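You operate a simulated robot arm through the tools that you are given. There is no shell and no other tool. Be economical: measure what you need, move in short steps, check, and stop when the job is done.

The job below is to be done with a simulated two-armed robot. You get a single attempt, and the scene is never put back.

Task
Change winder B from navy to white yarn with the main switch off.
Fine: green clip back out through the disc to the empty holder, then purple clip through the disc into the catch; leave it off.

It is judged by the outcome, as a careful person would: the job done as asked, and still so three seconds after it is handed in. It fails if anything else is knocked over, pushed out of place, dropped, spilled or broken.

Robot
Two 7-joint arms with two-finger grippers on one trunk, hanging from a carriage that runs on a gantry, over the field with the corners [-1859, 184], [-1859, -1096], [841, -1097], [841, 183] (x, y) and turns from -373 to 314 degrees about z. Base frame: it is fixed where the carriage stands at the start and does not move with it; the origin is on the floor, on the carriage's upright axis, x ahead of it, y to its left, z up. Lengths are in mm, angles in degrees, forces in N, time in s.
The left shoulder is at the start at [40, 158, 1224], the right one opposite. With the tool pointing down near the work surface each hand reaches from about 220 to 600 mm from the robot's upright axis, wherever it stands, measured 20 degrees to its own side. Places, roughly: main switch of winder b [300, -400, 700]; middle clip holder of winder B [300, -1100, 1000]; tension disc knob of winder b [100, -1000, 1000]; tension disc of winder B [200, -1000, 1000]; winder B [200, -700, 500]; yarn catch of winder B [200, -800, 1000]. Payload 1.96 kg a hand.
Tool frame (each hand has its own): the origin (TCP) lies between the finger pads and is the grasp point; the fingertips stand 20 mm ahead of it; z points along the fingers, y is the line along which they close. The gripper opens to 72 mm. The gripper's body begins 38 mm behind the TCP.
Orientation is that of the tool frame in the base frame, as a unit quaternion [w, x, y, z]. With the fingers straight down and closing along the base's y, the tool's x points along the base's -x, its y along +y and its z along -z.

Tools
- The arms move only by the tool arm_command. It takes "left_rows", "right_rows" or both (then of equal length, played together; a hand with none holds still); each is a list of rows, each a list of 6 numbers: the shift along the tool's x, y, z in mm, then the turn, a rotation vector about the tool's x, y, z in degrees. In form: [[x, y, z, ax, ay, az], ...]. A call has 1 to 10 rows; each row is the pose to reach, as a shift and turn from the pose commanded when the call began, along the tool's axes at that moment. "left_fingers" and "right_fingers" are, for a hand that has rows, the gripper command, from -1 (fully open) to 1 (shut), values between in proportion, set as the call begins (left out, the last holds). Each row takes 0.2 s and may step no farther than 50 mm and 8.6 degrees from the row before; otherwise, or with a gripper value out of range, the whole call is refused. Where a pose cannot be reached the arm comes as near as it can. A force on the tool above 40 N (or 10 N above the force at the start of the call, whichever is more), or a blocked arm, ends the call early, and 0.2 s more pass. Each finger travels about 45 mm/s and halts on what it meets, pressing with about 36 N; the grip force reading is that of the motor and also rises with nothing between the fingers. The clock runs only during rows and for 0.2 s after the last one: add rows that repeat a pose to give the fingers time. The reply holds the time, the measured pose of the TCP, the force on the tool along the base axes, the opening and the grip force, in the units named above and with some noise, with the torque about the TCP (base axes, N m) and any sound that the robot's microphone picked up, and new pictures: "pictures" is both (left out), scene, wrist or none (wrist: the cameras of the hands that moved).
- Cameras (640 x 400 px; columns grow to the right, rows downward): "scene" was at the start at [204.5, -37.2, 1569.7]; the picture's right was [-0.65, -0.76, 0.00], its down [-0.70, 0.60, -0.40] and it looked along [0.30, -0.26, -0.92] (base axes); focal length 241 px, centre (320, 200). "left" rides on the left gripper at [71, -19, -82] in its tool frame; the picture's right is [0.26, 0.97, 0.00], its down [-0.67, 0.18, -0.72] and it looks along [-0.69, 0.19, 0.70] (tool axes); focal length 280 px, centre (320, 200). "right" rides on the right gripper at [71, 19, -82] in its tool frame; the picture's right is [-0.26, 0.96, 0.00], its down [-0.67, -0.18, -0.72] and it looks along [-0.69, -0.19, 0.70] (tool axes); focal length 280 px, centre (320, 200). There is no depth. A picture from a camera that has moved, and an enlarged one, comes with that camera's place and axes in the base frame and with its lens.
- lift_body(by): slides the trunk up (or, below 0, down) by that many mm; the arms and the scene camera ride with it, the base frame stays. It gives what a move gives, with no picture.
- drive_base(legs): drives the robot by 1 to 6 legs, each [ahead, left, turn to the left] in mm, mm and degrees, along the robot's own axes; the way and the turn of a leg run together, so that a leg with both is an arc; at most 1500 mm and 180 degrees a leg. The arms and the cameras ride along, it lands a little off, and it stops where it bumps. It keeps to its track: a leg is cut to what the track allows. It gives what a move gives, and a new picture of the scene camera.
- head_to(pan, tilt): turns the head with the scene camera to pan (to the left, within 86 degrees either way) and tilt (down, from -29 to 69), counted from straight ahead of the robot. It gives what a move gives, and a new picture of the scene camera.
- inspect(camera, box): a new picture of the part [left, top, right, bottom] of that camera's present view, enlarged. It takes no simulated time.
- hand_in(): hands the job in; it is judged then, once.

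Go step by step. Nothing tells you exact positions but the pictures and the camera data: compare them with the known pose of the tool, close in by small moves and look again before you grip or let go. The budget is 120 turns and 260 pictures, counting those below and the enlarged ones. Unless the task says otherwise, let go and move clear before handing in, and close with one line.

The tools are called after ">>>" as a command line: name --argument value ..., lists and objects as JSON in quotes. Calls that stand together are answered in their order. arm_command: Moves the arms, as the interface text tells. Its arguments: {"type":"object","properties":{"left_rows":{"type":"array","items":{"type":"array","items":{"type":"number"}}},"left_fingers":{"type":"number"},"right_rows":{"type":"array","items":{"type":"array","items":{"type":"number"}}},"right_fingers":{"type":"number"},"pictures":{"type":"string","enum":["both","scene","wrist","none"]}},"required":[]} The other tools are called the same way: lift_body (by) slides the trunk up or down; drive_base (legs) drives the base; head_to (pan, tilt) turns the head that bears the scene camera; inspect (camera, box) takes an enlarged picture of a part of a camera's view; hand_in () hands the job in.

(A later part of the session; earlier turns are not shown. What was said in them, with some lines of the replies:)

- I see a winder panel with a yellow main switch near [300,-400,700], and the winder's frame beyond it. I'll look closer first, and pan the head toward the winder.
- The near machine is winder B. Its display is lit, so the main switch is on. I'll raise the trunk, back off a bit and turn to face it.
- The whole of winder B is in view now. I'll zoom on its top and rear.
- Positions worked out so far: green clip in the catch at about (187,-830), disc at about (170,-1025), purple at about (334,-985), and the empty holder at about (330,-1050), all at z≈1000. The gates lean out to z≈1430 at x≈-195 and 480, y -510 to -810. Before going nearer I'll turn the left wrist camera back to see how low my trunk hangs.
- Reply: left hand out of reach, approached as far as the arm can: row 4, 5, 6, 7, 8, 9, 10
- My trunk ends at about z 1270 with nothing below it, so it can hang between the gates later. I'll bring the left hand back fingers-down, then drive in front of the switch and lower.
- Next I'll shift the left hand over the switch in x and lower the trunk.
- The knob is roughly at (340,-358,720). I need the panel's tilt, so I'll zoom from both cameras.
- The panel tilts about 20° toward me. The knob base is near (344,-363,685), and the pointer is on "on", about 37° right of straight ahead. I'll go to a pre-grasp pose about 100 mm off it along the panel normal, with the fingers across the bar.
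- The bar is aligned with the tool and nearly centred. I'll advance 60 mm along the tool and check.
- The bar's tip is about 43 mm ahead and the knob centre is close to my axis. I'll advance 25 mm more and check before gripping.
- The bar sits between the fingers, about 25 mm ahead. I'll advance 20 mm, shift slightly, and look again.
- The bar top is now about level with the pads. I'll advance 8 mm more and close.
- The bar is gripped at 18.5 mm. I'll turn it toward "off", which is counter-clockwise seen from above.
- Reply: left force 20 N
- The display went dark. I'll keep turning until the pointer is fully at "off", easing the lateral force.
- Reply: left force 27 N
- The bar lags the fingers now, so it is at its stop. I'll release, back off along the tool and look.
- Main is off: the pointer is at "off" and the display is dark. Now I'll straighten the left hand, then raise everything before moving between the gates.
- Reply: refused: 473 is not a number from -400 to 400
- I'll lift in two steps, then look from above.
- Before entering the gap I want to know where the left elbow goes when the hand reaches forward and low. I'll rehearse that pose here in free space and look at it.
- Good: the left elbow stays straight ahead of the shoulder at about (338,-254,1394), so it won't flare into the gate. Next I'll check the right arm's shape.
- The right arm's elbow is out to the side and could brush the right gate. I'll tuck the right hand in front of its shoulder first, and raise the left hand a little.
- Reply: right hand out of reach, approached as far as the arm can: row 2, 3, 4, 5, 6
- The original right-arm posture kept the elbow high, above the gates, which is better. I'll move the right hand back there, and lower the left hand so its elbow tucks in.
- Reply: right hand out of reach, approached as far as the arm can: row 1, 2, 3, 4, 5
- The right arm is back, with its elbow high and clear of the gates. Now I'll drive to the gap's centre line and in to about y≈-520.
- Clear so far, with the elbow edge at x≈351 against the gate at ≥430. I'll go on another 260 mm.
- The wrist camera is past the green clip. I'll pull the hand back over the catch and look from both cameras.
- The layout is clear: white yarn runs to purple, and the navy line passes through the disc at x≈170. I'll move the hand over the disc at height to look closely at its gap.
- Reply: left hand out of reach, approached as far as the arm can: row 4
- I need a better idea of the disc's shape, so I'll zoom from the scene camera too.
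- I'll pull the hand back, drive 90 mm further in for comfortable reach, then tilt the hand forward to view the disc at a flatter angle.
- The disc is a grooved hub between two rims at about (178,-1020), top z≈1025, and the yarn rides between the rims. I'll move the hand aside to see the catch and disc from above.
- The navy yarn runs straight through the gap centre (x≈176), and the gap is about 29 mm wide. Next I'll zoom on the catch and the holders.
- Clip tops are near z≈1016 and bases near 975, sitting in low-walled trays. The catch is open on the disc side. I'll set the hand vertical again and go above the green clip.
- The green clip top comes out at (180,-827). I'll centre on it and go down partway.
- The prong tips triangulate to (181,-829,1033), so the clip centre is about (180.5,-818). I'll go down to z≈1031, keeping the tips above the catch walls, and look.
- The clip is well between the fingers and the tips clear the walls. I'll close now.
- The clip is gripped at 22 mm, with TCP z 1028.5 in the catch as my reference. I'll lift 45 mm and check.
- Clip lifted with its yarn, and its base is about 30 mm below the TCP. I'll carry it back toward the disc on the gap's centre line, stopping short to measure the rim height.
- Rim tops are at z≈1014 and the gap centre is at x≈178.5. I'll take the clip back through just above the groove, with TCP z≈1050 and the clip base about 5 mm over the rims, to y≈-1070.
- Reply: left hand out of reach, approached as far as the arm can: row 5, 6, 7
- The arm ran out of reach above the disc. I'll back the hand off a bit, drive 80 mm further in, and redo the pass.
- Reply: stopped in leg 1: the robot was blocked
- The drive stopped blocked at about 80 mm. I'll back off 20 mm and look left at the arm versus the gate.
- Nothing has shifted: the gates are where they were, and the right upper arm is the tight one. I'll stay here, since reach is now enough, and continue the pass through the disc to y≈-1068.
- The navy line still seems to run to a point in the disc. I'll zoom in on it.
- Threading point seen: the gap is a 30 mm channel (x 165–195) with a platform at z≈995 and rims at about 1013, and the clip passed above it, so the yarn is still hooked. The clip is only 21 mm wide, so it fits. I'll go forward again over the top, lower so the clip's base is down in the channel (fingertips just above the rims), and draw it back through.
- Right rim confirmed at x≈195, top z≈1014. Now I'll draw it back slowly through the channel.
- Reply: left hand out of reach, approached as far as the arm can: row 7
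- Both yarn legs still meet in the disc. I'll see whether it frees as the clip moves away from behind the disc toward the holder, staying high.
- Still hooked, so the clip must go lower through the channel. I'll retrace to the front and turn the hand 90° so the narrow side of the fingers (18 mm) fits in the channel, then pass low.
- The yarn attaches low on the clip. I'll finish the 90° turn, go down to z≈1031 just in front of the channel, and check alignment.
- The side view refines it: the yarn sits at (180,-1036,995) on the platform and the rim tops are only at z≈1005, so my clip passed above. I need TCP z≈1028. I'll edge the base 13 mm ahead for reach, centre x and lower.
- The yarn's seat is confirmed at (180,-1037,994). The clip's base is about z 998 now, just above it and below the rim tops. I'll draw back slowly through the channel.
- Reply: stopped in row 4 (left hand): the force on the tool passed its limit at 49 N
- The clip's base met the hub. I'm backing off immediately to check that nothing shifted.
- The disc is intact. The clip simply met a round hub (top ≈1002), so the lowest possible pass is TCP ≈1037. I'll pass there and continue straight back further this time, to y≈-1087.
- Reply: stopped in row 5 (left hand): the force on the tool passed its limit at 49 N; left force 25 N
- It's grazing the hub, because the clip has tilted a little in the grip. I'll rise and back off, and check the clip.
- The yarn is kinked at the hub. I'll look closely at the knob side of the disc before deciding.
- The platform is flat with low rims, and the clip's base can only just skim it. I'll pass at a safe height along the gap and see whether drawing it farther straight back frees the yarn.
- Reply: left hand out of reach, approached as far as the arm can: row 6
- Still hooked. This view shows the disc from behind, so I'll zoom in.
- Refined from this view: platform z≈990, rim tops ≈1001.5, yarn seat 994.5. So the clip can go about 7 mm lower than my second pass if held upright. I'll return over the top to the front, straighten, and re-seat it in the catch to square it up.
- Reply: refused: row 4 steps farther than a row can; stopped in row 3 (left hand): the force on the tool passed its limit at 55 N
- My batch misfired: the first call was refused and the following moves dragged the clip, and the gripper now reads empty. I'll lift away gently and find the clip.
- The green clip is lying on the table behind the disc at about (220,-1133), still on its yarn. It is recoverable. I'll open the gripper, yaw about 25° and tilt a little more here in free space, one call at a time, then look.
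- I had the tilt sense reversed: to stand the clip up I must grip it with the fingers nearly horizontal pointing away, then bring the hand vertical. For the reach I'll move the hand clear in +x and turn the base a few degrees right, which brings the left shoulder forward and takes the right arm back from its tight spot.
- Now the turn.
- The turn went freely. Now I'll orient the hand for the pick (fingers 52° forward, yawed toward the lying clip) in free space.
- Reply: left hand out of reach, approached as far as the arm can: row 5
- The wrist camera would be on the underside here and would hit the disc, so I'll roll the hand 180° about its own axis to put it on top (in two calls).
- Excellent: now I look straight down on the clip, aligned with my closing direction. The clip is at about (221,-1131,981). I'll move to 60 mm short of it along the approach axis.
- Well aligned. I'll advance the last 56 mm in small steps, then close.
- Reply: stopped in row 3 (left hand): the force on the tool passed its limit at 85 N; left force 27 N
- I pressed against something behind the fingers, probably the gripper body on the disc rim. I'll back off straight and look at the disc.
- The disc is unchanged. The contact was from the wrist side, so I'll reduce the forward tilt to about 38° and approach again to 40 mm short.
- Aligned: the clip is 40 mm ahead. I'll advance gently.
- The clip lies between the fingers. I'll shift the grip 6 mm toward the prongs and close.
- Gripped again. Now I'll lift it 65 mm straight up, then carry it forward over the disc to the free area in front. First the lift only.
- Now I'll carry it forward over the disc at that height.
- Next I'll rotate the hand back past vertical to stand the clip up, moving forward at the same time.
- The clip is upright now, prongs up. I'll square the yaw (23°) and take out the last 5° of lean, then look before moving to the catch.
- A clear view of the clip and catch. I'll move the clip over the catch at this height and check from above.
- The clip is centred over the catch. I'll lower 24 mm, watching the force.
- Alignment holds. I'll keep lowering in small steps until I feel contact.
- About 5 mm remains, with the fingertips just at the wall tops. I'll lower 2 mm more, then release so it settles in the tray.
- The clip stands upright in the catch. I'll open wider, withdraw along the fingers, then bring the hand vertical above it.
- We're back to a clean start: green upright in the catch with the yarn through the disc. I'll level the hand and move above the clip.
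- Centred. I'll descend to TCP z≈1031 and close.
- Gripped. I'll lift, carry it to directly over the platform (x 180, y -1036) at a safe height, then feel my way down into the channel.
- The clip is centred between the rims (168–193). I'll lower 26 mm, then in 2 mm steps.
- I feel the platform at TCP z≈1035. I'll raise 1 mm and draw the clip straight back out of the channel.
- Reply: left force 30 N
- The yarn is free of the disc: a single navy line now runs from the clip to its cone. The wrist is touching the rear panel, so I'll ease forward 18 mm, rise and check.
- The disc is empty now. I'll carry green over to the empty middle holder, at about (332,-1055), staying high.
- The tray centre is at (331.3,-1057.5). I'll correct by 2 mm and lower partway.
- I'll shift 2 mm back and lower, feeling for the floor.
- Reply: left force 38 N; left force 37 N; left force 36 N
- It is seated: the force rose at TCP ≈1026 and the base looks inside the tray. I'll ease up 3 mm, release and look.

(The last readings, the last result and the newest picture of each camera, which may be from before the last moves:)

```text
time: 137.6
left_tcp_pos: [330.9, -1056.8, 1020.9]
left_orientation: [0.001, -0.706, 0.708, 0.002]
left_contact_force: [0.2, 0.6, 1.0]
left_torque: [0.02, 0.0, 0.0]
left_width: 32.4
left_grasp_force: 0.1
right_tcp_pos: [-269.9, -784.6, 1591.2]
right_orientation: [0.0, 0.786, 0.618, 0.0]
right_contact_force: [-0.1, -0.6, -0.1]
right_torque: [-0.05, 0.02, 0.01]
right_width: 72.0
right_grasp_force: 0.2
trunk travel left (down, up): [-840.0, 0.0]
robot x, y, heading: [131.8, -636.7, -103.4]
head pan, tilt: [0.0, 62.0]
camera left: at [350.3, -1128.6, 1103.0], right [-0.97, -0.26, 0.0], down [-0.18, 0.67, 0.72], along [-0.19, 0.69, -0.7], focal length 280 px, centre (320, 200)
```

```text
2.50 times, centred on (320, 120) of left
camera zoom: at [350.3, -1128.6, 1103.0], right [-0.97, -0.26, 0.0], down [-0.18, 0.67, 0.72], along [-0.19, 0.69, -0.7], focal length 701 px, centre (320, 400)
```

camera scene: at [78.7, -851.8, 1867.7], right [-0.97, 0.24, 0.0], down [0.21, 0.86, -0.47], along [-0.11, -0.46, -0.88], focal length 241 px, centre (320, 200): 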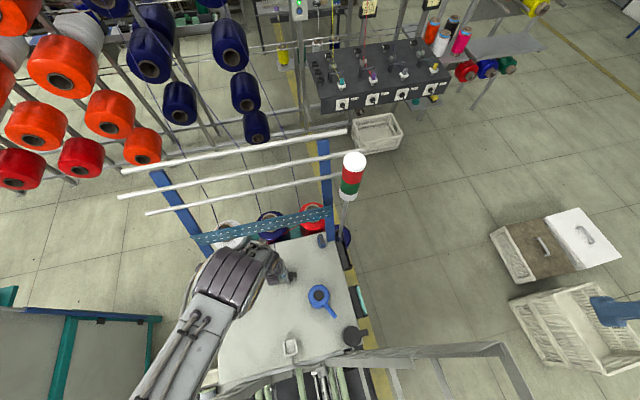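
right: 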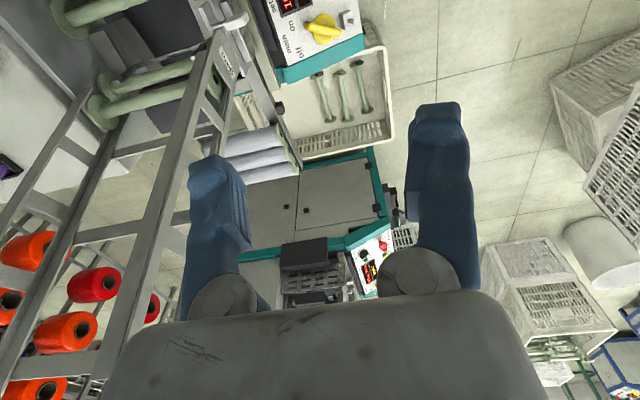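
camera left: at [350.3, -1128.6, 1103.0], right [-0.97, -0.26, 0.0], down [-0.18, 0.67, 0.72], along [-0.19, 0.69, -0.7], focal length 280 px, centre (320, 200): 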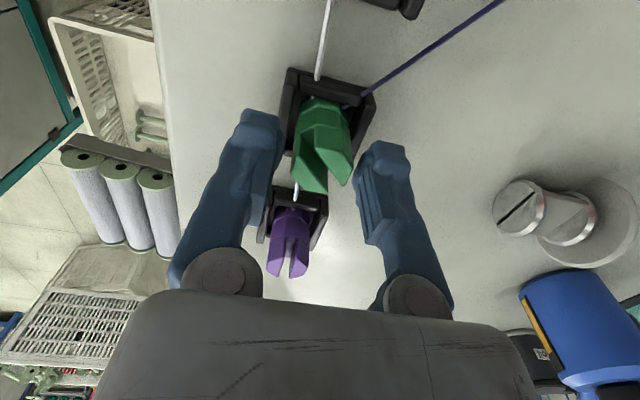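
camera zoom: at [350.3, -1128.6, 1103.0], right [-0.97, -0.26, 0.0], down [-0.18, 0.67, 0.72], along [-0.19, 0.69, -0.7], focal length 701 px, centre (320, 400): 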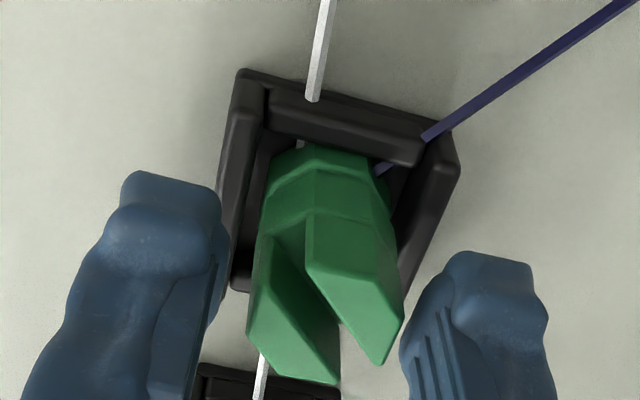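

Green stands in the middle holder. I'll rise straight up, then move over the purple clip.

>>> arm_command --left_rows '[[0, 0, -20, 0, 0, 0], [0, 0, -50, 0, 0, 0], [-35, 0, -50, 0, 0, 0], [-73, 0, -50, 0, 0, 0]]' --left_fingers 0 --pictures "wrist"

>>> inspect --camera "left" --box '[220, 20, 420, 200]'

>>> inspect --camera "scene" --box '[210, 230, 310, 310]'

```text
time: 138.6
left_tcp_pos: [331.6, -985.5, 1073.3]
left_orientation: [0.001, -0.706, 0.708, 0.002]
left_contact_force: [0.2, -0.2, -0.4]
left_torque: [0.02, 0.0, 0.04]
left_width: 36.0
left_grasp_force: 0.1
right_tcp_pos: [-269.0, -785.5, 1592.4]
right_orientation: [0.0, 0.786, 0.618, 0.0]
right_contact_force: [-0.4, 0.5, 0.1]
right_torque: [0.02, 0.04, 0.01]
right_width: 72.0
right_grasp_force: 0.1
trunk travel left (down, up): [-840.0, 0.0]
robot x, y, heading: [130.9, -634.3, -103.7]
head pan, tilt: [0.0, 62.0]
camera left: at [351.2, -1055.7, 1153.5], right [-0.97, -0.26, 0.0], down [-0.18, 0.67, 0.72], along [-0.19, 0.69, -0.7], focal length 280 px, centre (320, 200)
```

left: 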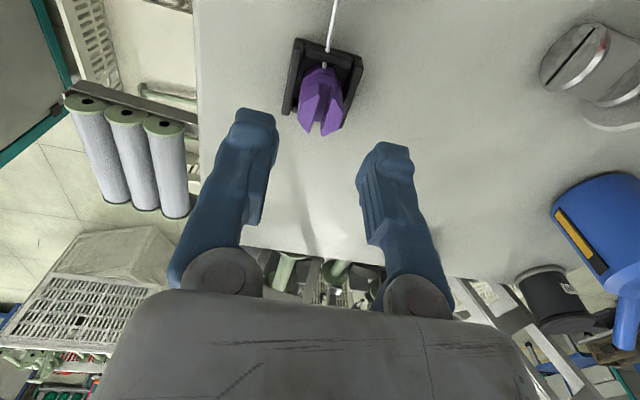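

```text
2.22 times, centred on (320, 110) of left
camera zoom: at [351.2, -1055.7, 1153.5], right [-0.97, -0.26, 0.0], down [-0.18, 0.67, 0.72], along [-0.19, 0.69, -0.7], focal length 623 px, centre (320, 400)
```

zoom: 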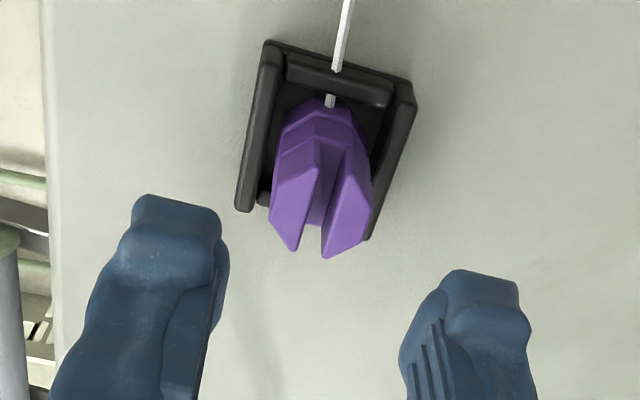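

```text
5.00 times, centred on (260, 270) of scene
camera zoom: at [78.7, -851.9, 1867.7], right [-0.97, 0.24, 0.0], down [0.21, 0.86, -0.47], along [-0.11, -0.46, -0.88], focal length 1206 px, centre (620, -150)
```

zoom: 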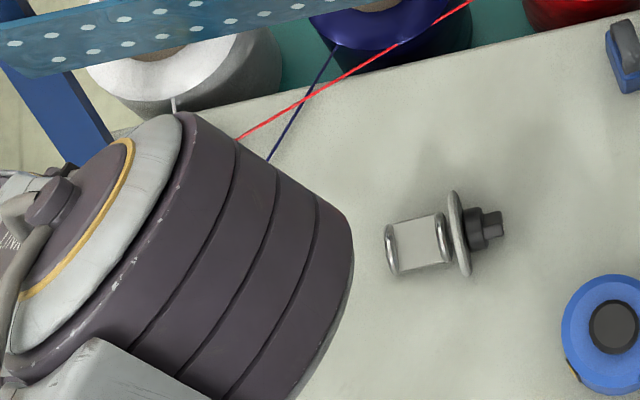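

The purple clip is at (331,-984), right beneath me. I'll descend to TCP z≈1019 and grip.

>>> arm_command --left_rows '[[-1, 0.5, 20, 0, 0, 0], [-1, 0.5, 40, 0, 0, 0], [-1, 0.5, 54, 0, 0, 0]]' --pictures "wrist"

```text
time: 139.4
left_tcp_pos: [330.8, -983.5, 1017.3]
left_orientation: [0.001, -0.706, 0.708, 0.003]
left_contact_force: [0.2, 0.0, -0.6]
left_torque: [-0.05, -0.01, -0.01]
left_width: 35.9
left_grasp_force: 0.0
right_tcp_pos: [-269.3, -783.9, 1590.9]
right_orientation: [0.0, 0.787, 0.617, 0.0]
right_contact_force: [0.3, -0.2, -0.1]
right_torque: [-0.02, 0.01, 0.01]
right_width: 72.0
right_grasp_force: 0.0
trunk travel left (down, up): [-840.0, 0.0]
robot x, y, heading: [132.7, -633.4, -103.5]
head pan, tilt: [0.0, 62.0]
camera left: at [350.0, -1054.4, 1098.8], right [-0.97, -0.26, 0.0], down [-0.18, 0.67, 0.72], along [-0.19, 0.69, -0.7], focal length 280 px, centre (320, 200)
```

left: 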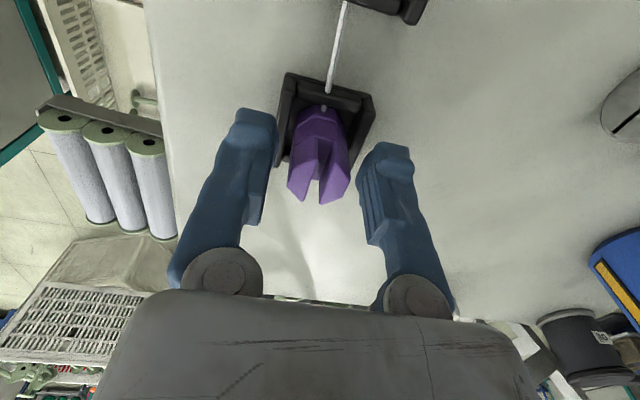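

>>> arm_command --left_rows '[[0, 0, 0, 0, 0, 0], [0, 0, 0, 0, 0, 0], [0, 0, 0, 0, 0, 0]]' --left_fingers 1 --pictures "none"

>>> arm_command --left_rows '[[0, 0, -15, 0, 0, 0], [0, 0, -35, 0, 0, 0], [0, 0, -60, 0, 0, 0]]' --pictures "wrist"

```text
time: 140.2
left_tcp_pos: [330.6, -983.1, 1018.2]
left_orientation: [0.001, -0.706, 0.708, 0.001]
left_contact_force: [-0.4, -0.6, 0.3]
left_torque: [0.01, 0.0, -0.03]
left_width: 21.6
left_grasp_force: 36.1
right_tcp_pos: [-268.3, -784.5, 1591.6]
right_orientation: [0.0, 0.786, 0.618, 0.0]
right_contact_force: [-0.1, 0.3, -0.4]
right_torque: [-0.01, 0.03, -0.02]
right_width: 71.9
right_grasp_force: 0.0
trunk travel left (down, up): [-840.0, 0.0]
robot x, y, heading: [132.1, -637.5, -103.9]
head pan, tilt: [0.0, 62.0]
```

```text
time: 141.0
left_tcp_pos: [331.1, -984.7, 1077.6]
left_orientation: [0.0, -0.706, 0.708, 0.001]
left_contact_force: [-0.1, -0.1, -0.5]
left_torque: [-0.01, 0.0, 0.03]
left_width: 21.8
left_grasp_force: 35.9
right_tcp_pos: [-268.5, -785.4, 1592.2]
right_orientation: [-0.001, 0.786, 0.618, 0.0]
right_contact_force: [0.5, 0.4, -0.1]
right_torque: [-0.04, 0.04, 0.05]
right_width: 71.9
right_grasp_force: 0.0
trunk travel left (down, up): [-840.0, 0.0]
robot x, y, heading: [130.8, -636.4, -103.8]
head pan, tilt: [0.0, 62.0]
camera left: at [351.0, -1054.4, 1159.5], right [-0.97, -0.26, 0.0], down [-0.18, 0.67, 0.72], along [-0.19, 0.69, -0.7], focal length 280 px, centre (320, 200)
```

left: 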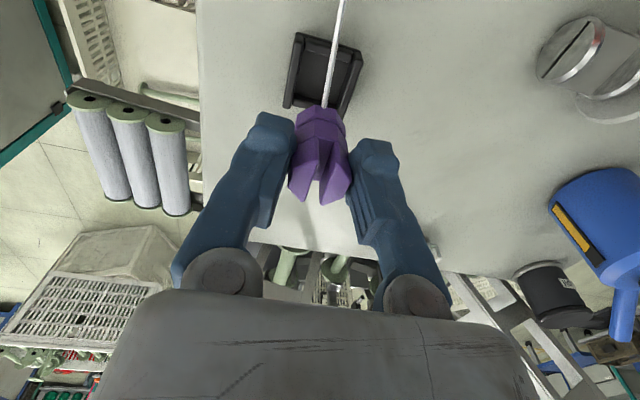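

Purple is lifted. I'll take it around the right side of the disc to the point behind it, (180.5,-1068), staying high.

>>> arm_command --left_rows '[[0, 40, 0, 0, 0, 0], [0, 80, 0, 0, 0, 0], [42, 85, 0, 0, 0, 0], [82, 90, 0, 0, 0, 0], [83, 125, 0, 0, 0, 0], [83, 150.5, 0, 0, 0, 0]]' --pictures "wrist"

>>> inspect --camera "scene" --box '[200, 215, 320, 315]'

```text
time: 142.4
left_tcp_pos: [179.3, -1067.0, 1078.5]
left_orientation: [0.001, -0.707, 0.708, 0.002]
left_contact_force: [0.9, -0.1, 0.4]
left_torque: [0.01, 0.03, 0.0]
left_width: 21.8
left_grasp_force: 36.1
right_tcp_pos: [-268.5, -786.0, 1591.2]
right_orientation: [0.0, 0.786, 0.618, 0.0]
right_contact_force: [-0.2, -0.3, 0.7]
right_torque: [0.01, 0.01, 0.01]
right_width: 72.1
right_grasp_force: 0.1
trunk travel left (down, up): [-840.0, 0.0]
robot x, y, heading: [131.6, -635.5, -104.0]
head pan, tilt: [0.0, 62.0]
camera left: at [198.5, -1137.9, 1159.6], right [-0.97, -0.26, 0.0], down [-0.18, 0.67, 0.72], along [-0.19, 0.69, -0.7], focal length 280 px, centre (320, 200)
```

left: 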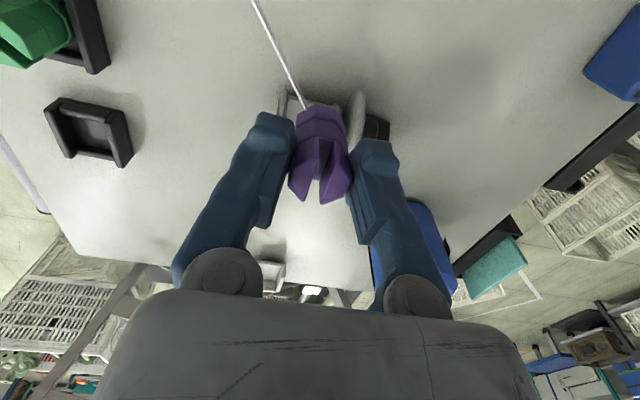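

```text
4.00 times, centred on (260, 265) of scene
camera zoom: at [78.7, -851.9, 1867.7], right [-0.97, 0.24, 0.0], down [0.21, 0.86, -0.47], along [-0.11, -0.46, -0.88], focal length 965 px, centre (560, -60)
```

zoom: 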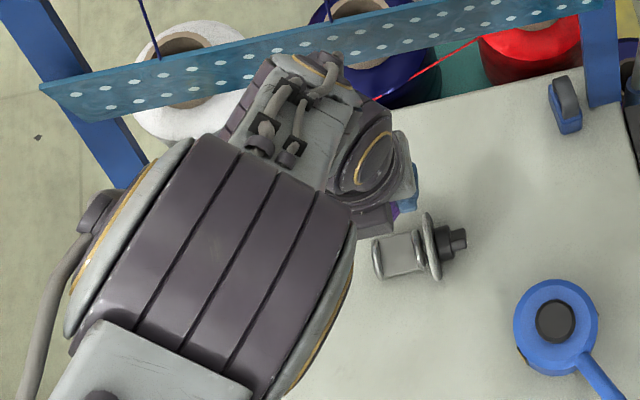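

I'll move over the platform and feel for it as before.

>>> arm_command --left_rows '[[-16, -1, 5, 0, 0, 0], [-31, -1, 20, 0, 0, 0], [-31, -1, 38, 0, 0, 0]]' --pictures "none"

>>> arm_command --left_rows '[[0, 0, 2, 0, 0, 0], [0, 0, 4, 0, 0, 0]]' --pictures "none"

>>> arm_command --left_rows '[[0, 0, 1, 0, 0, 0], [0, 0, 2, 0, 0, 0]]' --pictures "none"

```text
time: 143.2
left_tcp_pos: [180.2, -1035.0, 1040.2]
left_orientation: [-0.001, -0.706, 0.708, 0.003]
left_contact_force: [0.0, -0.3, -0.3]
left_torque: [0.03, 0.01, 0.01]
left_width: 21.7
left_grasp_force: 36.0
right_tcp_pos: [-269.3, -786.1, 1592.2]
right_orientation: [0.0, 0.786, 0.618, 0.0]
right_contact_force: [0.4, -0.7, -0.4]
right_torque: [-0.01, 0.0, 0.01]
right_width: 72.0
right_grasp_force: 0.0
trunk travel left (down, up): [-840.0, 0.0]
robot x, y, heading: [130.6, -635.3, -103.8]
head pan, tilt: [0.0, 62.0]
```

```text
time: 143.8
left_tcp_pos: [181.0, -1036.7, 1035.2]
left_orientation: [0.001, -0.707, 0.708, 0.002]
left_contact_force: [-0.3, -0.6, -0.6]
left_torque: [-0.02, 0.01, 0.02]
left_width: 21.6
left_grasp_force: 36.3
right_tcp_pos: [-268.6, -785.8, 1592.0]
right_orientation: [0.0, 0.786, 0.618, 0.0]
right_contact_force: [0.7, 0.5, 0.1]
right_torque: [0.04, -0.01, -0.02]
right_width: 71.7
right_grasp_force: 0.0
trunk travel left (down, up): [-840.0, 0.0]
robot x, y, heading: [132.1, -635.4, -104.1]
head pan, tilt: [0.0, 62.0]
```

```text
time: 144.4
left_tcp_pos: [181.6, -1036.2, 1034.2]
left_orientation: [0.0, -0.706, 0.708, 0.002]
left_contact_force: [-1.1, -0.2, 0.3]
left_torque: [0.0, 0.04, -0.03]
left_width: 21.5
left_grasp_force: 35.8
right_tcp_pos: [-268.9, -785.4, 1591.7]
right_orientation: [0.0, 0.787, 0.617, 0.0]
right_contact_force: [0.3, 0.5, 0.2]
right_torque: [-0.01, 0.0, -0.02]
right_width: 72.1
right_grasp_force: 0.1
trunk travel left (down, up): [-840.0, 0.0]
robot x, y, heading: [132.8, -635.4, -104.0]
head pan, tilt: [0.0, 62.0]
```

>>> arm_command --left_rows '[[0, 0, 1, 0, 0, 0], [0, 0, 2, 0, 0, 0]]' --pictures "none"

>>> arm_command --left_rows '[[0, 0, 1, 0, 0, 0], [0, 0, 1.5, 0, 0, 0]]' --pictures "wrist"

```text
time: 145.0
left_tcp_pos: [180.9, -1035.5, 1031.8]
left_orientation: [0.0, -0.706, 0.708, 0.002]
left_contact_force: [0.0, 0.5, 1.9]
left_torque: [0.01, 0.0, 0.03]
left_width: 21.6
left_grasp_force: 35.6
right_tcp_pos: [-269.1, -784.5, 1590.5]
right_orientation: [0.001, 0.786, 0.618, 0.0]
right_contact_force: [-0.7, -0.8, 0.3]
right_torque: [0.02, -0.01, -0.06]
right_width: 72.1
right_grasp_force: 0.0
trunk travel left (down, up): [-840.0, 0.0]
robot x, y, heading: [129.9, -636.6, -104.0]
head pan, tilt: [0.0, 62.0]
```

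```text
time: 145.6
left_tcp_pos: [180.7, -1036.5, 1031.7]
left_orientation: [0.001, -0.707, 0.707, 0.002]
left_contact_force: [0.9, 9.9, 36.4]
left_torque: [0.45, -0.01, 0.01]
left_width: 21.4
left_grasp_force: 36.2
right_tcp_pos: [-267.5, -784.5, 1591.5]
right_orientation: [0.0, 0.786, 0.618, 0.001]
right_contact_force: [-0.2, -0.4, -0.3]
right_torque: [0.02, -0.01, -0.01]
right_width: 72.1
right_grasp_force: 0.1
trunk travel left (down, up): [-840.0, 0.0]
robot x, y, heading: [131.4, -633.1, -103.8]
head pan, tilt: [0.0, 62.0]
camera left: at [200.3, -1107.0, 1113.0], right [-0.97, -0.26, 0.0], down [-0.18, 0.67, 0.72], along [-0.19, 0.69, -0.7], focal length 280 px, centre (320, 200)
```

left: 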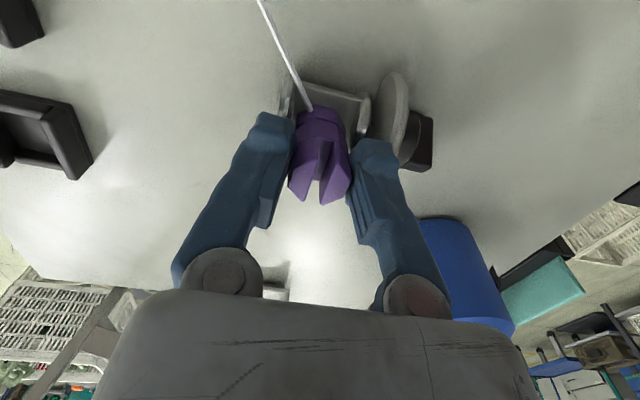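

Platform felt at ≈1031.7. I'll raise 2.5 mm, draw back behind the disc, then go forward right through the channel to y≈-985.

>>> arm_command --left_rows '[[0, 0, -2.5, 0, 0, 0], [15, 0, -2.5, 0, 0, 0], [31, 0, -2.5, 0, 0, 0], [31, 0, -2.5, 0, 0, 0], [15, 0, -2.5, 0, 0, 0], [0, 0, -2.5, 0, 0, 0], [-15, 0, -2.5, 0, 0, 0], [-30, 0, -2.5, 0, 0, 0], [-51, 0, -2.5, 0, 0, 0]]' --pictures "both"

>>> inspect --camera "scene" --box '[230, 215, 330, 315]'

```text
time: 147.6
left_tcp_pos: [180.7, -984.3, 1032.7]
left_orientation: [0.0, -0.707, 0.707, 0.002]
left_contact_force: [-0.1, -0.1, -0.4]
left_torque: [0.0, 0.01, -0.02]
left_width: 21.5
left_grasp_force: 35.7
right_tcp_pos: [-269.1, -785.2, 1591.2]
right_orientation: [0.0, 0.786, 0.618, 0.0]
right_contact_force: [-0.5, 0.2, 0.2]
right_torque: [-0.01, -0.03, 0.02]
right_width: 72.0
right_grasp_force: 0.0
trunk travel left (down, up): [-840.0, 0.0]
robot x, y, heading: [132.2, -631.1, -103.8]
head pan, tilt: [0.0, 62.0]
camera scene: at [78.7, -851.9, 1867.7], right [-0.97, 0.24, 0.0], down [0.21, 0.86, -0.47], along [-0.11, -0.46, -0.88], focal length 241 px, centre (320, 200)
camera left: at [199.9, -1055.4, 1114.8], right [-0.97, -0.26, 0.0], down [-0.18, 0.67, 0.72], along [-0.19, 0.69, -0.7], focal length 280 px, centre (320, 200)
```

scene: 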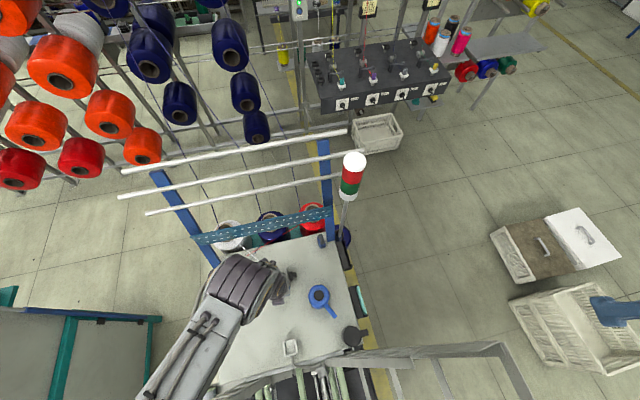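
left: 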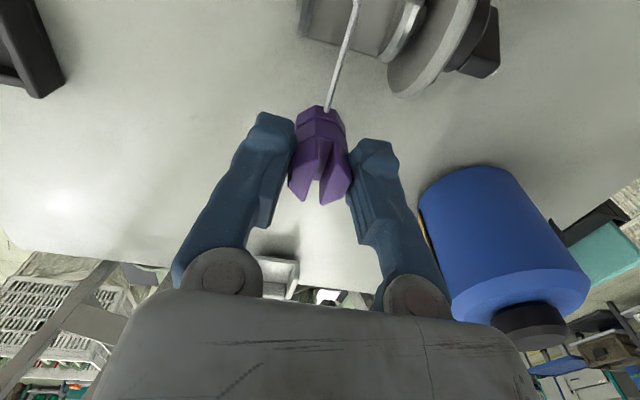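

```text
4.00 times, centred on (280, 265) of scene
camera zoom: at [78.7, -851.9, 1867.7], right [-0.97, 0.24, 0.0], down [0.21, 0.86, -0.47], along [-0.11, -0.46, -0.88], focal length 965 px, centre (480, -60)
```

zoom: 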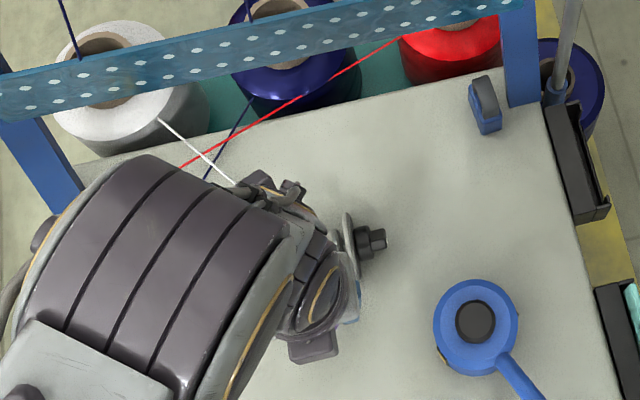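

The white yarn now runs through the disc channel. I'll raise and carry purple to above the catch.

>>> arm_command --left_rows '[[0, 0, -20, 0, 0, 0], [-40, 0, -34, 0, 0, 0], [-80, 0, -34, 0, 0, 0], [-120, 0, -34, 0, 0, 0], [-166, 0, -34, 0, 0, 0]]' --pictures "wrist"

>>> inspect --camera "left" --box '[220, 20, 420, 200]'

>>> inspect --camera "scene" --box '[200, 215, 340, 355]'

```text
time: 148.8
left_tcp_pos: [180.7, -816.8, 1067.6]
left_orientation: [0.0, -0.706, 0.708, 0.001]
left_contact_force: [1.1, -0.4, -0.2]
left_torque: [0.04, 0.02, 0.04]
left_width: 21.6
left_grasp_force: 35.9
right_tcp_pos: [-269.5, -784.6, 1591.3]
right_orientation: [-0.001, 0.787, 0.617, 0.0]
right_contact_force: [0.1, 0.3, -0.3]
right_torque: [0.02, -0.05, -0.02]
right_width: 72.0
right_grasp_force: 0.1
trunk travel left (down, up): [-840.0, 0.0]
robot x, y, heading: [126.4, -637.6, -103.7]
head pan, tilt: [0.0, 62.0]
camera left: at [200.5, -889.2, 1149.0], right [-0.97, -0.26, 0.0], down [-0.18, 0.67, 0.72], along [-0.19, 0.69, -0.7], focal length 280 px, centre (320, 200)
```

left: 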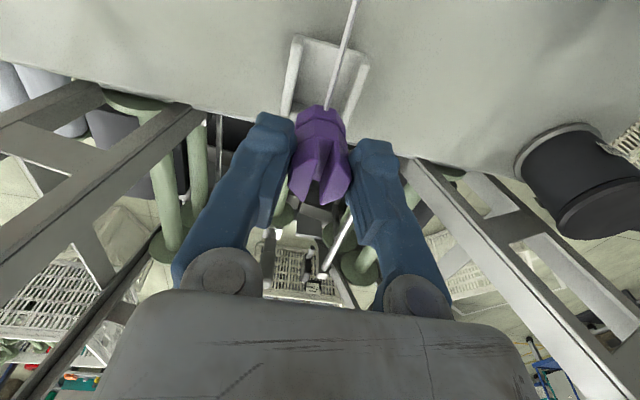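

```text
2.22 times, centred on (320, 110) of left
camera zoom: at [200.5, -889.2, 1149.0], right [-0.97, -0.26, 0.0], down [-0.18, 0.67, 0.72], along [-0.19, 0.69, -0.7], focal length 623 px, centre (320, 400)
```

zoom: 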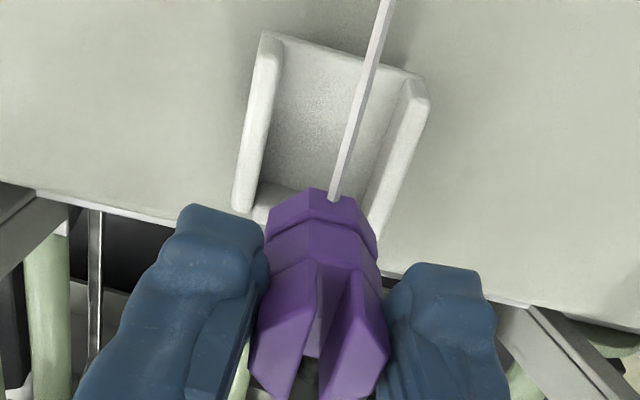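

```text
2.86 times, centred on (270, 285) of scene
camera zoom: at [78.7, -851.9, 1867.8], right [-0.97, 0.24, 0.0], down [0.21, 0.86, -0.47], along [-0.11, -0.46, -0.88], focal length 689 px, centre (463, -43)
```

zoom: 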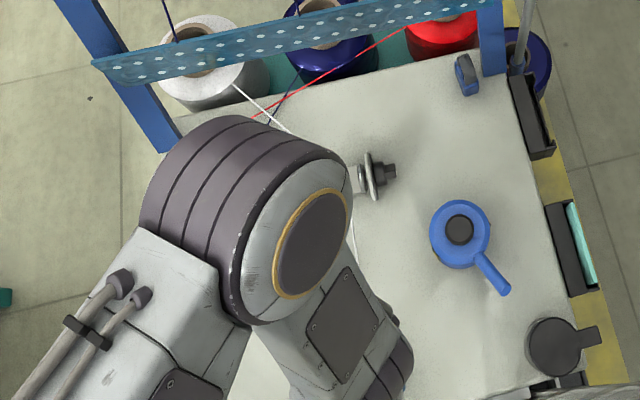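

The yarn path is white cone → disc → clip. The catch centre is at about (182.5,-825.5), so I'll shift 9 mm back and 1.5 mm in x, then lower.

>>> arm_command --left_rows '[[9, -1.5, 0, 0, 0, 0], [9, -1.5, 15, 0, 0, 0], [9, -1.5, 27, 0, 0, 0]]' --pictures "wrist"

>>> inspect --camera "left" --box '[220, 40, 420, 200]'

```text
time: 149.6
left_tcp_pos: [183.0, -827.1, 1040.1]
left_orientation: [0.0, -0.706, 0.708, 0.002]
left_contact_force: [0.4, -1.5, -0.8]
left_torque: [0.01, 0.01, 0.01]
left_width: 21.5
left_grasp_force: 36.3
right_tcp_pos: [-268.0, -784.1, 1592.9]
right_orientation: [0.0, 0.787, 0.617, 0.001]
right_contact_force: [0.3, 0.5, -0.4]
right_torque: [0.0, 0.0, 0.0]
right_width: 71.8
right_grasp_force: 0.1
trunk travel left (down, up): [-840.0, 0.0]
robot x, y, heading: [132.4, -634.8, -103.6]
head pan, tilt: [0.0, 62.0]
camera left: at [202.2, -898.3, 1121.8], right [-0.97, -0.26, 0.0], down [-0.18, 0.67, 0.72], along [-0.19, 0.69, -0.7], focal length 280 px, centre (320, 200)
```

left: 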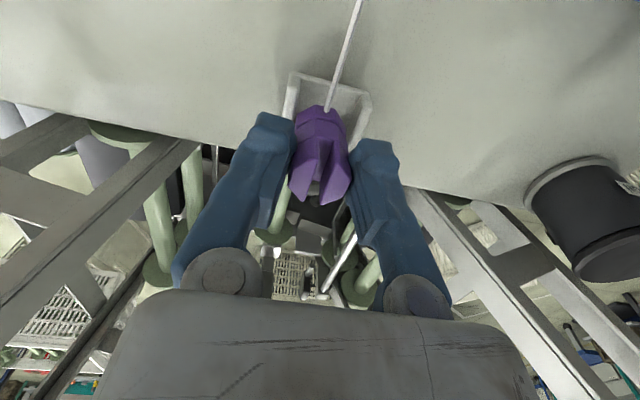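

```text
2.50 times, centred on (320, 120) of left
camera zoom: at [202.2, -898.3, 1121.8], right [-0.97, -0.26, 0.0], down [-0.18, 0.67, 0.72], along [-0.19, 0.69, -0.7], focal length 701 px, centre (320, 400)
```

zoom: 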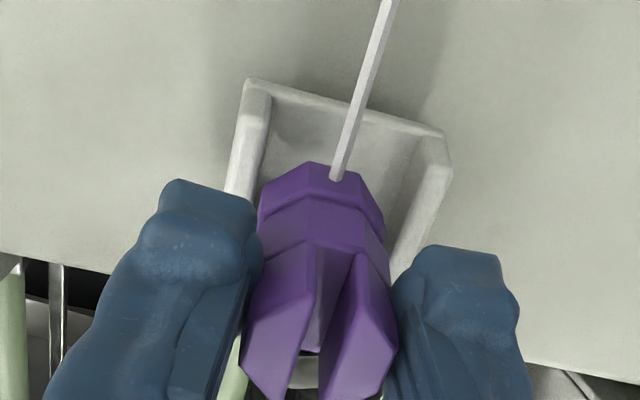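

Aligned with the tray. I'll lower and feel for the floor.

>>> arm_command --left_rows '[[0, 0, 2, 0, 0, 0], [0, 0, 4, 0, 0, 0]]' --pictures "none"

>>> arm_command --left_rows '[[0, 0, 1.5, 0, 0, 0], [0, 0, 3, 0, 0, 0]]' --pictures "none"

>>> arm_command --left_rows '[[0, 0, 1, 0, 0, 0], [0, 0, 2, 0, 0, 0]]' --pictures "none"

```text
time: 150.2
left_tcp_pos: [182.7, -827.0, 1036.7]
left_orientation: [0.0, -0.707, 0.708, 0.002]
left_contact_force: [0.1, -0.4, 0.0]
left_torque: [-0.02, 0.02, 0.0]
left_width: 21.6
left_grasp_force: 36.6
right_tcp_pos: [-268.5, -785.0, 1591.4]
right_orientation: [0.001, 0.786, 0.618, 0.001]
right_contact_force: [-0.1, 0.1, -0.6]
right_torque: [0.03, 0.0, -0.02]
right_width: 71.9
right_grasp_force: 0.0
trunk travel left (down, up): [-840.0, 0.0]
robot x, y, heading: [133.4, -633.0, -103.8]
head pan, tilt: [0.0, 62.0]
```

```text
time: 150.8
left_tcp_pos: [182.9, -828.3, 1033.2]
left_orientation: [0.001, -0.706, 0.708, 0.001]
left_contact_force: [-0.5, 0.4, -0.4]
left_torque: [0.0, 0.03, 0.02]
left_width: 21.9
left_grasp_force: 36.1
right_tcp_pos: [-268.1, -785.0, 1592.1]
right_orientation: [0.0, 0.787, 0.617, 0.0]
right_contact_force: [-0.4, 0.4, -0.5]
right_torque: [-0.04, 0.03, -0.02]
right_width: 72.0
right_grasp_force: 0.1
trunk travel left (down, up): [-840.0, 0.0]
robot x, y, heading: [132.3, -638.6, -103.7]
head pan, tilt: [0.0, 62.0]
```

```text
time: 151.4
left_tcp_pos: [181.9, -827.0, 1031.1]
left_orientation: [0.001, -0.706, 0.708, 0.001]
left_contact_force: [0.4, 0.6, -0.1]
left_torque: [-0.01, -0.02, -0.02]
left_width: 21.6
left_grasp_force: 36.2
right_tcp_pos: [-269.2, -785.3, 1591.5]
right_orientation: [0.0, 0.786, 0.618, 0.0]
right_contact_force: [0.2, -1.0, -0.6]
right_torque: [-0.02, 0.02, -0.02]
right_width: 72.1
right_grasp_force: 0.0
trunk travel left (down, up): [-840.0, 0.0]
robot x, y, heading: [130.5, -634.1, -103.7]
head pan, tilt: [0.0, 62.0]
```

>>> arm_command --left_rows '[[0, 0, 1, 0, 0, 0], [0, 0, 2, 0, 0, 0]]' --pictures "none"

>>> arm_command --left_rows '[[0, 0, 0.8, 0, 0, 0], [0, 0, 1.5, 0, 0, 0]]' --pictures "wrist"

```text
time: 152.0
left_tcp_pos: [182.6, -827.4, 1029.3]
left_orientation: [0.001, -0.706, 0.708, 0.002]
left_contact_force: [-0.2, -0.4, 1.6]
left_torque: [0.01, -0.01, -0.03]
left_width: 21.5
left_grasp_force: 35.7
right_tcp_pos: [-268.7, -784.6, 1591.8]
right_orientation: [0.0, 0.787, 0.618, 0.0]
right_contact_force: [0.3, 0.2, 0.1]
right_torque: [0.0, 0.04, 0.0]
right_width: 71.9
right_grasp_force: 0.0
trunk travel left (down, up): [-840.0, 0.0]
robot x, y, heading: [131.3, -636.4, -103.6]
head pan, tilt: [0.0, 62.0]
```

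```text
time: 152.6
left_tcp_pos: [181.7, -828.0, 1028.0]
left_orientation: [-0.001, -0.706, 0.708, 0.002]
left_contact_force: [-0.8, 0.3, 1.0]
left_torque: [0.01, 0.01, 0.02]
left_width: 21.6
left_grasp_force: 36.2
right_tcp_pos: [-267.8, -783.7, 1592.1]
right_orientation: [0.001, 0.786, 0.618, 0.0]
right_contact_force: [0.4, -0.2, 0.1]
right_torque: [-0.01, -0.01, -0.01]
right_width: 72.2
right_grasp_force: 0.0
trunk travel left (down, up): [-840.0, 0.0]
robot x, y, heading: [134.3, -634.3, -103.7]
head pan, tilt: [0.0, 62.0]
camera left: at [201.9, -898.4, 1109.4], right [-0.97, -0.26, 0.0], down [-0.18, 0.67, 0.72], along [-0.19, 0.69, -0.7], focal length 280 px, centre (320, 200)
```

left: 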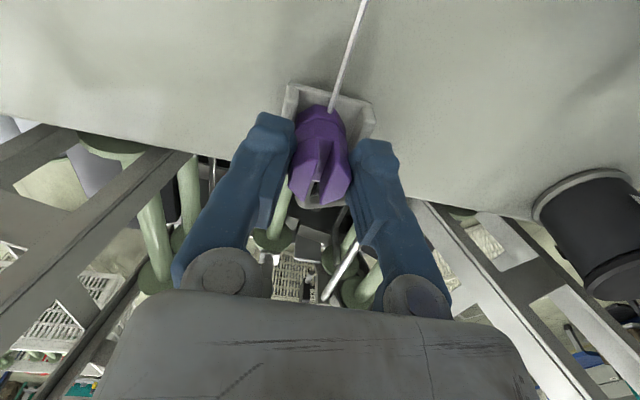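

It is down within the catch, essentially at the floor. I'll release and rise straight up.

>>> arm_command --left_rows '[[0, 0, 0.8, 0, 0, 0], [0, 0, 0.8, 0, 0, 0], [0, 0, 0.8, 0, 0, 0]]' --left_fingers 0.1 --pictures "none"

>>> arm_command --left_rows '[[0, 0, -15, 0, 0, 0], [0, 0, -40, 0, 0, 0], [0, 0, -80, 0, 0, 0], [10, -40, -110, 0, 0, 0], [20, -85, -130, 0, 0, 0]]' --pictures "both"

>>> inspect --camera "scene" --box '[240, 270, 320, 360]'

```text
time: 153.4
left_tcp_pos: [182.9, -828.6, 1026.5]
left_orientation: [0.001, -0.706, 0.708, 0.002]
left_contact_force: [-0.2, -0.8, 0.1]
left_torque: [-0.02, 0.01, -0.04]
left_width: 32.1
left_grasp_force: 0.2
right_tcp_pos: [-268.9, -784.7, 1592.1]
right_orientation: [0.001, 0.786, 0.618, 0.001]
right_contact_force: [-0.6, -0.5, 0.7]
right_torque: [-0.02, 0.03, 0.02]
right_width: 72.2
right_grasp_force: 0.1
trunk travel left (down, up): [-840.0, 0.0]
robot x, y, heading: [136.7, -635.6, -103.9]
head pan, tilt: [0.0, 62.0]
```

```text
refused: row 4 steps farther than a row can; nothing moved
```

```text
4.44 times, centred on (280, 315) of scene
camera zoom: at [78.7, -851.9, 1867.7], right [-0.97, 0.24, 0.0], down [0.21, 0.86, -0.47], along [-0.11, -0.46, -0.88], focal length 1072 px, centre (498, -311)
```

zoom: 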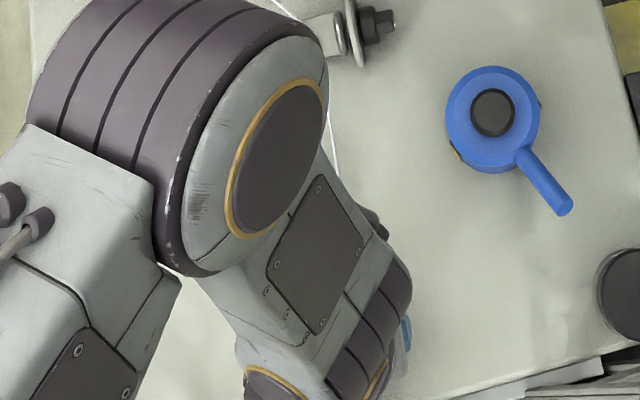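

Now rise straight up, then move aside in +x, with smaller steps.

>>> arm_command --left_rows '[[0, 0, -12, 0, 0, 0], [0, 0, -35, 0, 0, 0], [0, 0, -65, 0, 0, 0], [0, 0, -100, 0, 0, 0], [10, -30, -130, 0, 0, 0], [20, -65, -150, 0, 0, 0], [40, -105, -160, 0, 0, 0]]' --pictures "both"

>>> inspect --camera "scene" --box '[230, 270, 320, 360]'

```text
time: 155.0
left_tcp_pos: [277.4, -863.2, 1184.4]
left_orientation: [0.001, -0.706, 0.708, 0.002]
left_contact_force: [-0.5, 0.4, 0.3]
left_torque: [-0.01, -0.02, 0.0]
left_width: 32.4
left_grasp_force: 0.1
left hand out of reach, approached as far as the arm can: row 7
right_tcp_pos: [-268.8, -784.8, 1591.5]
right_orientation: [0.0, 0.786, 0.618, 0.0]
right_contact_force: [1.1, 0.1, 0.5]
right_torque: [-0.01, -0.02, 0.01]
right_width: 72.0
right_grasp_force: 0.1
trunk travel left (down, up): [-840.0, 0.0]
robot x, y, heading: [131.8, -632.4, -103.6]
head pan, tilt: [0.0, 62.0]
camera scene: at [78.4, -851.7, 1867.7], right [-0.97, 0.24, 0.0], down [0.21, 0.86, -0.47], along [-0.11, -0.46, -0.88], focal length 241 px, centre (320, 200)
camera left: at [296.9, -934.1, 1266.6], right [-0.97, -0.26, 0.0], down [-0.18, 0.67, 0.72], along [-0.19, 0.69, -0.69], focal length 280 px, centre (320, 200)
```

scene: 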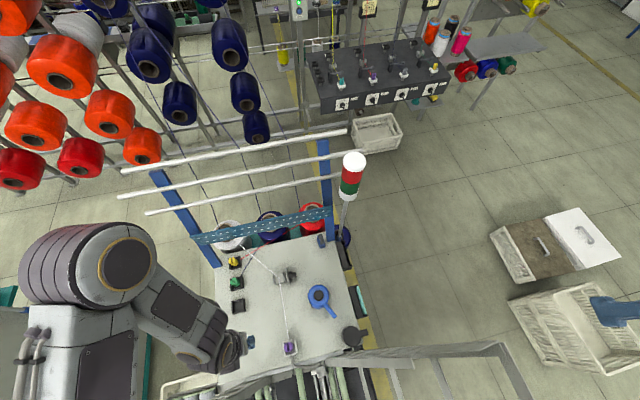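
left: 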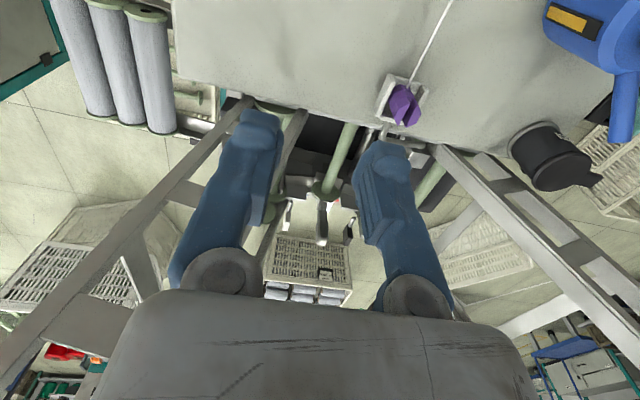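

```text
4.44 times, centred on (275, 315) of scene
camera zoom: at [78.4, -851.7, 1867.7], right [-0.97, 0.24, 0.0], down [0.21, 0.86, -0.47], along [-0.11, -0.46, -0.88], focal length 1072 px, centre (520, -311)
```

zoom: 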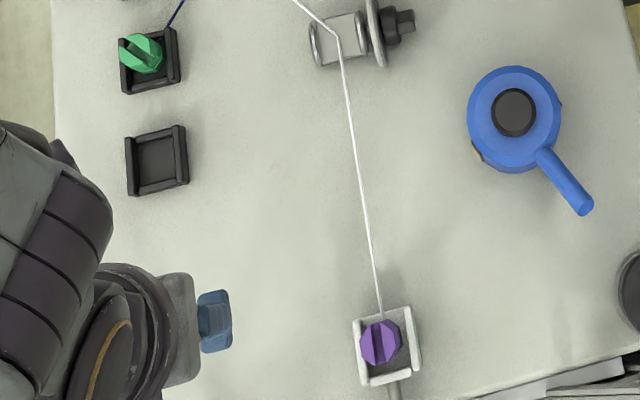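

Purple stands in the catch, with white yarn running through the disc, and green is in the middle holder. I'll take a final look at the rear and the holder before handing in.

>>> inspect --camera "scene" --box '[210, 220, 330, 300]'

>>> inspect --camera "left" --box '[350, 40, 470, 160]'

```text
5.00 times, centred on (270, 260) of scene
camera zoom: at [78.4, -851.7, 1867.7], right [-0.97, 0.24, 0.0], down [0.21, 0.86, -0.47], along [-0.11, -0.46, -0.88], focal length 1206 px, centre (570, -100)
```

zoom: 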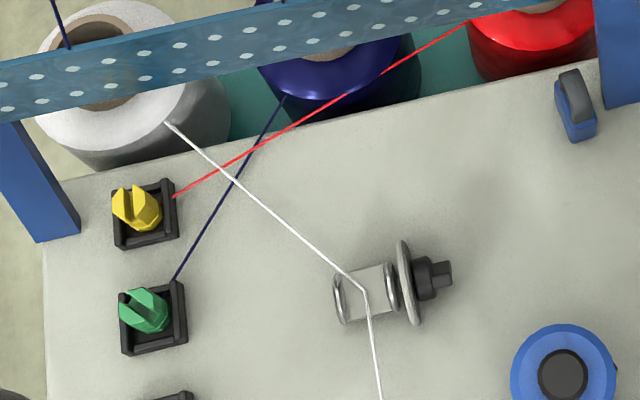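

```text
3.33 times, centred on (410, 100) of left
camera zoom: at [296.9, -934.1, 1266.6], right [-0.97, -0.26, 0.0], down [-0.18, 0.67, 0.72], along [-0.19, 0.69, -0.69], focal length 935 px, centre (20, 533)
```

zoom: 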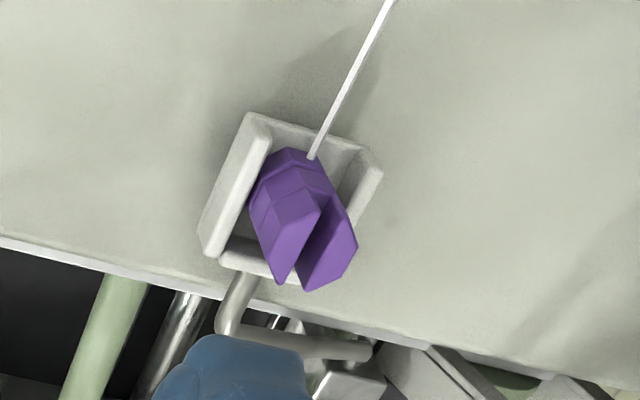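

Both clips stand upright in their places. The white yarn is threaded through the disc, the navy yarn is out of it, and the hand is clear. I'm handing in.

>>> hand_in

```text
The job is handed in.
```

Winder B is changed over from navy to white. The main switch is off, the green clip is in the middle holder, and the purple clip is in the catch with its white yarn through the disc. Along the way I dropped the green clip once on the table behind the disc and put it back upright. The gripper also knocked the disc's hub and pressed on the rear panel, but nothing I could see was moved or broken.
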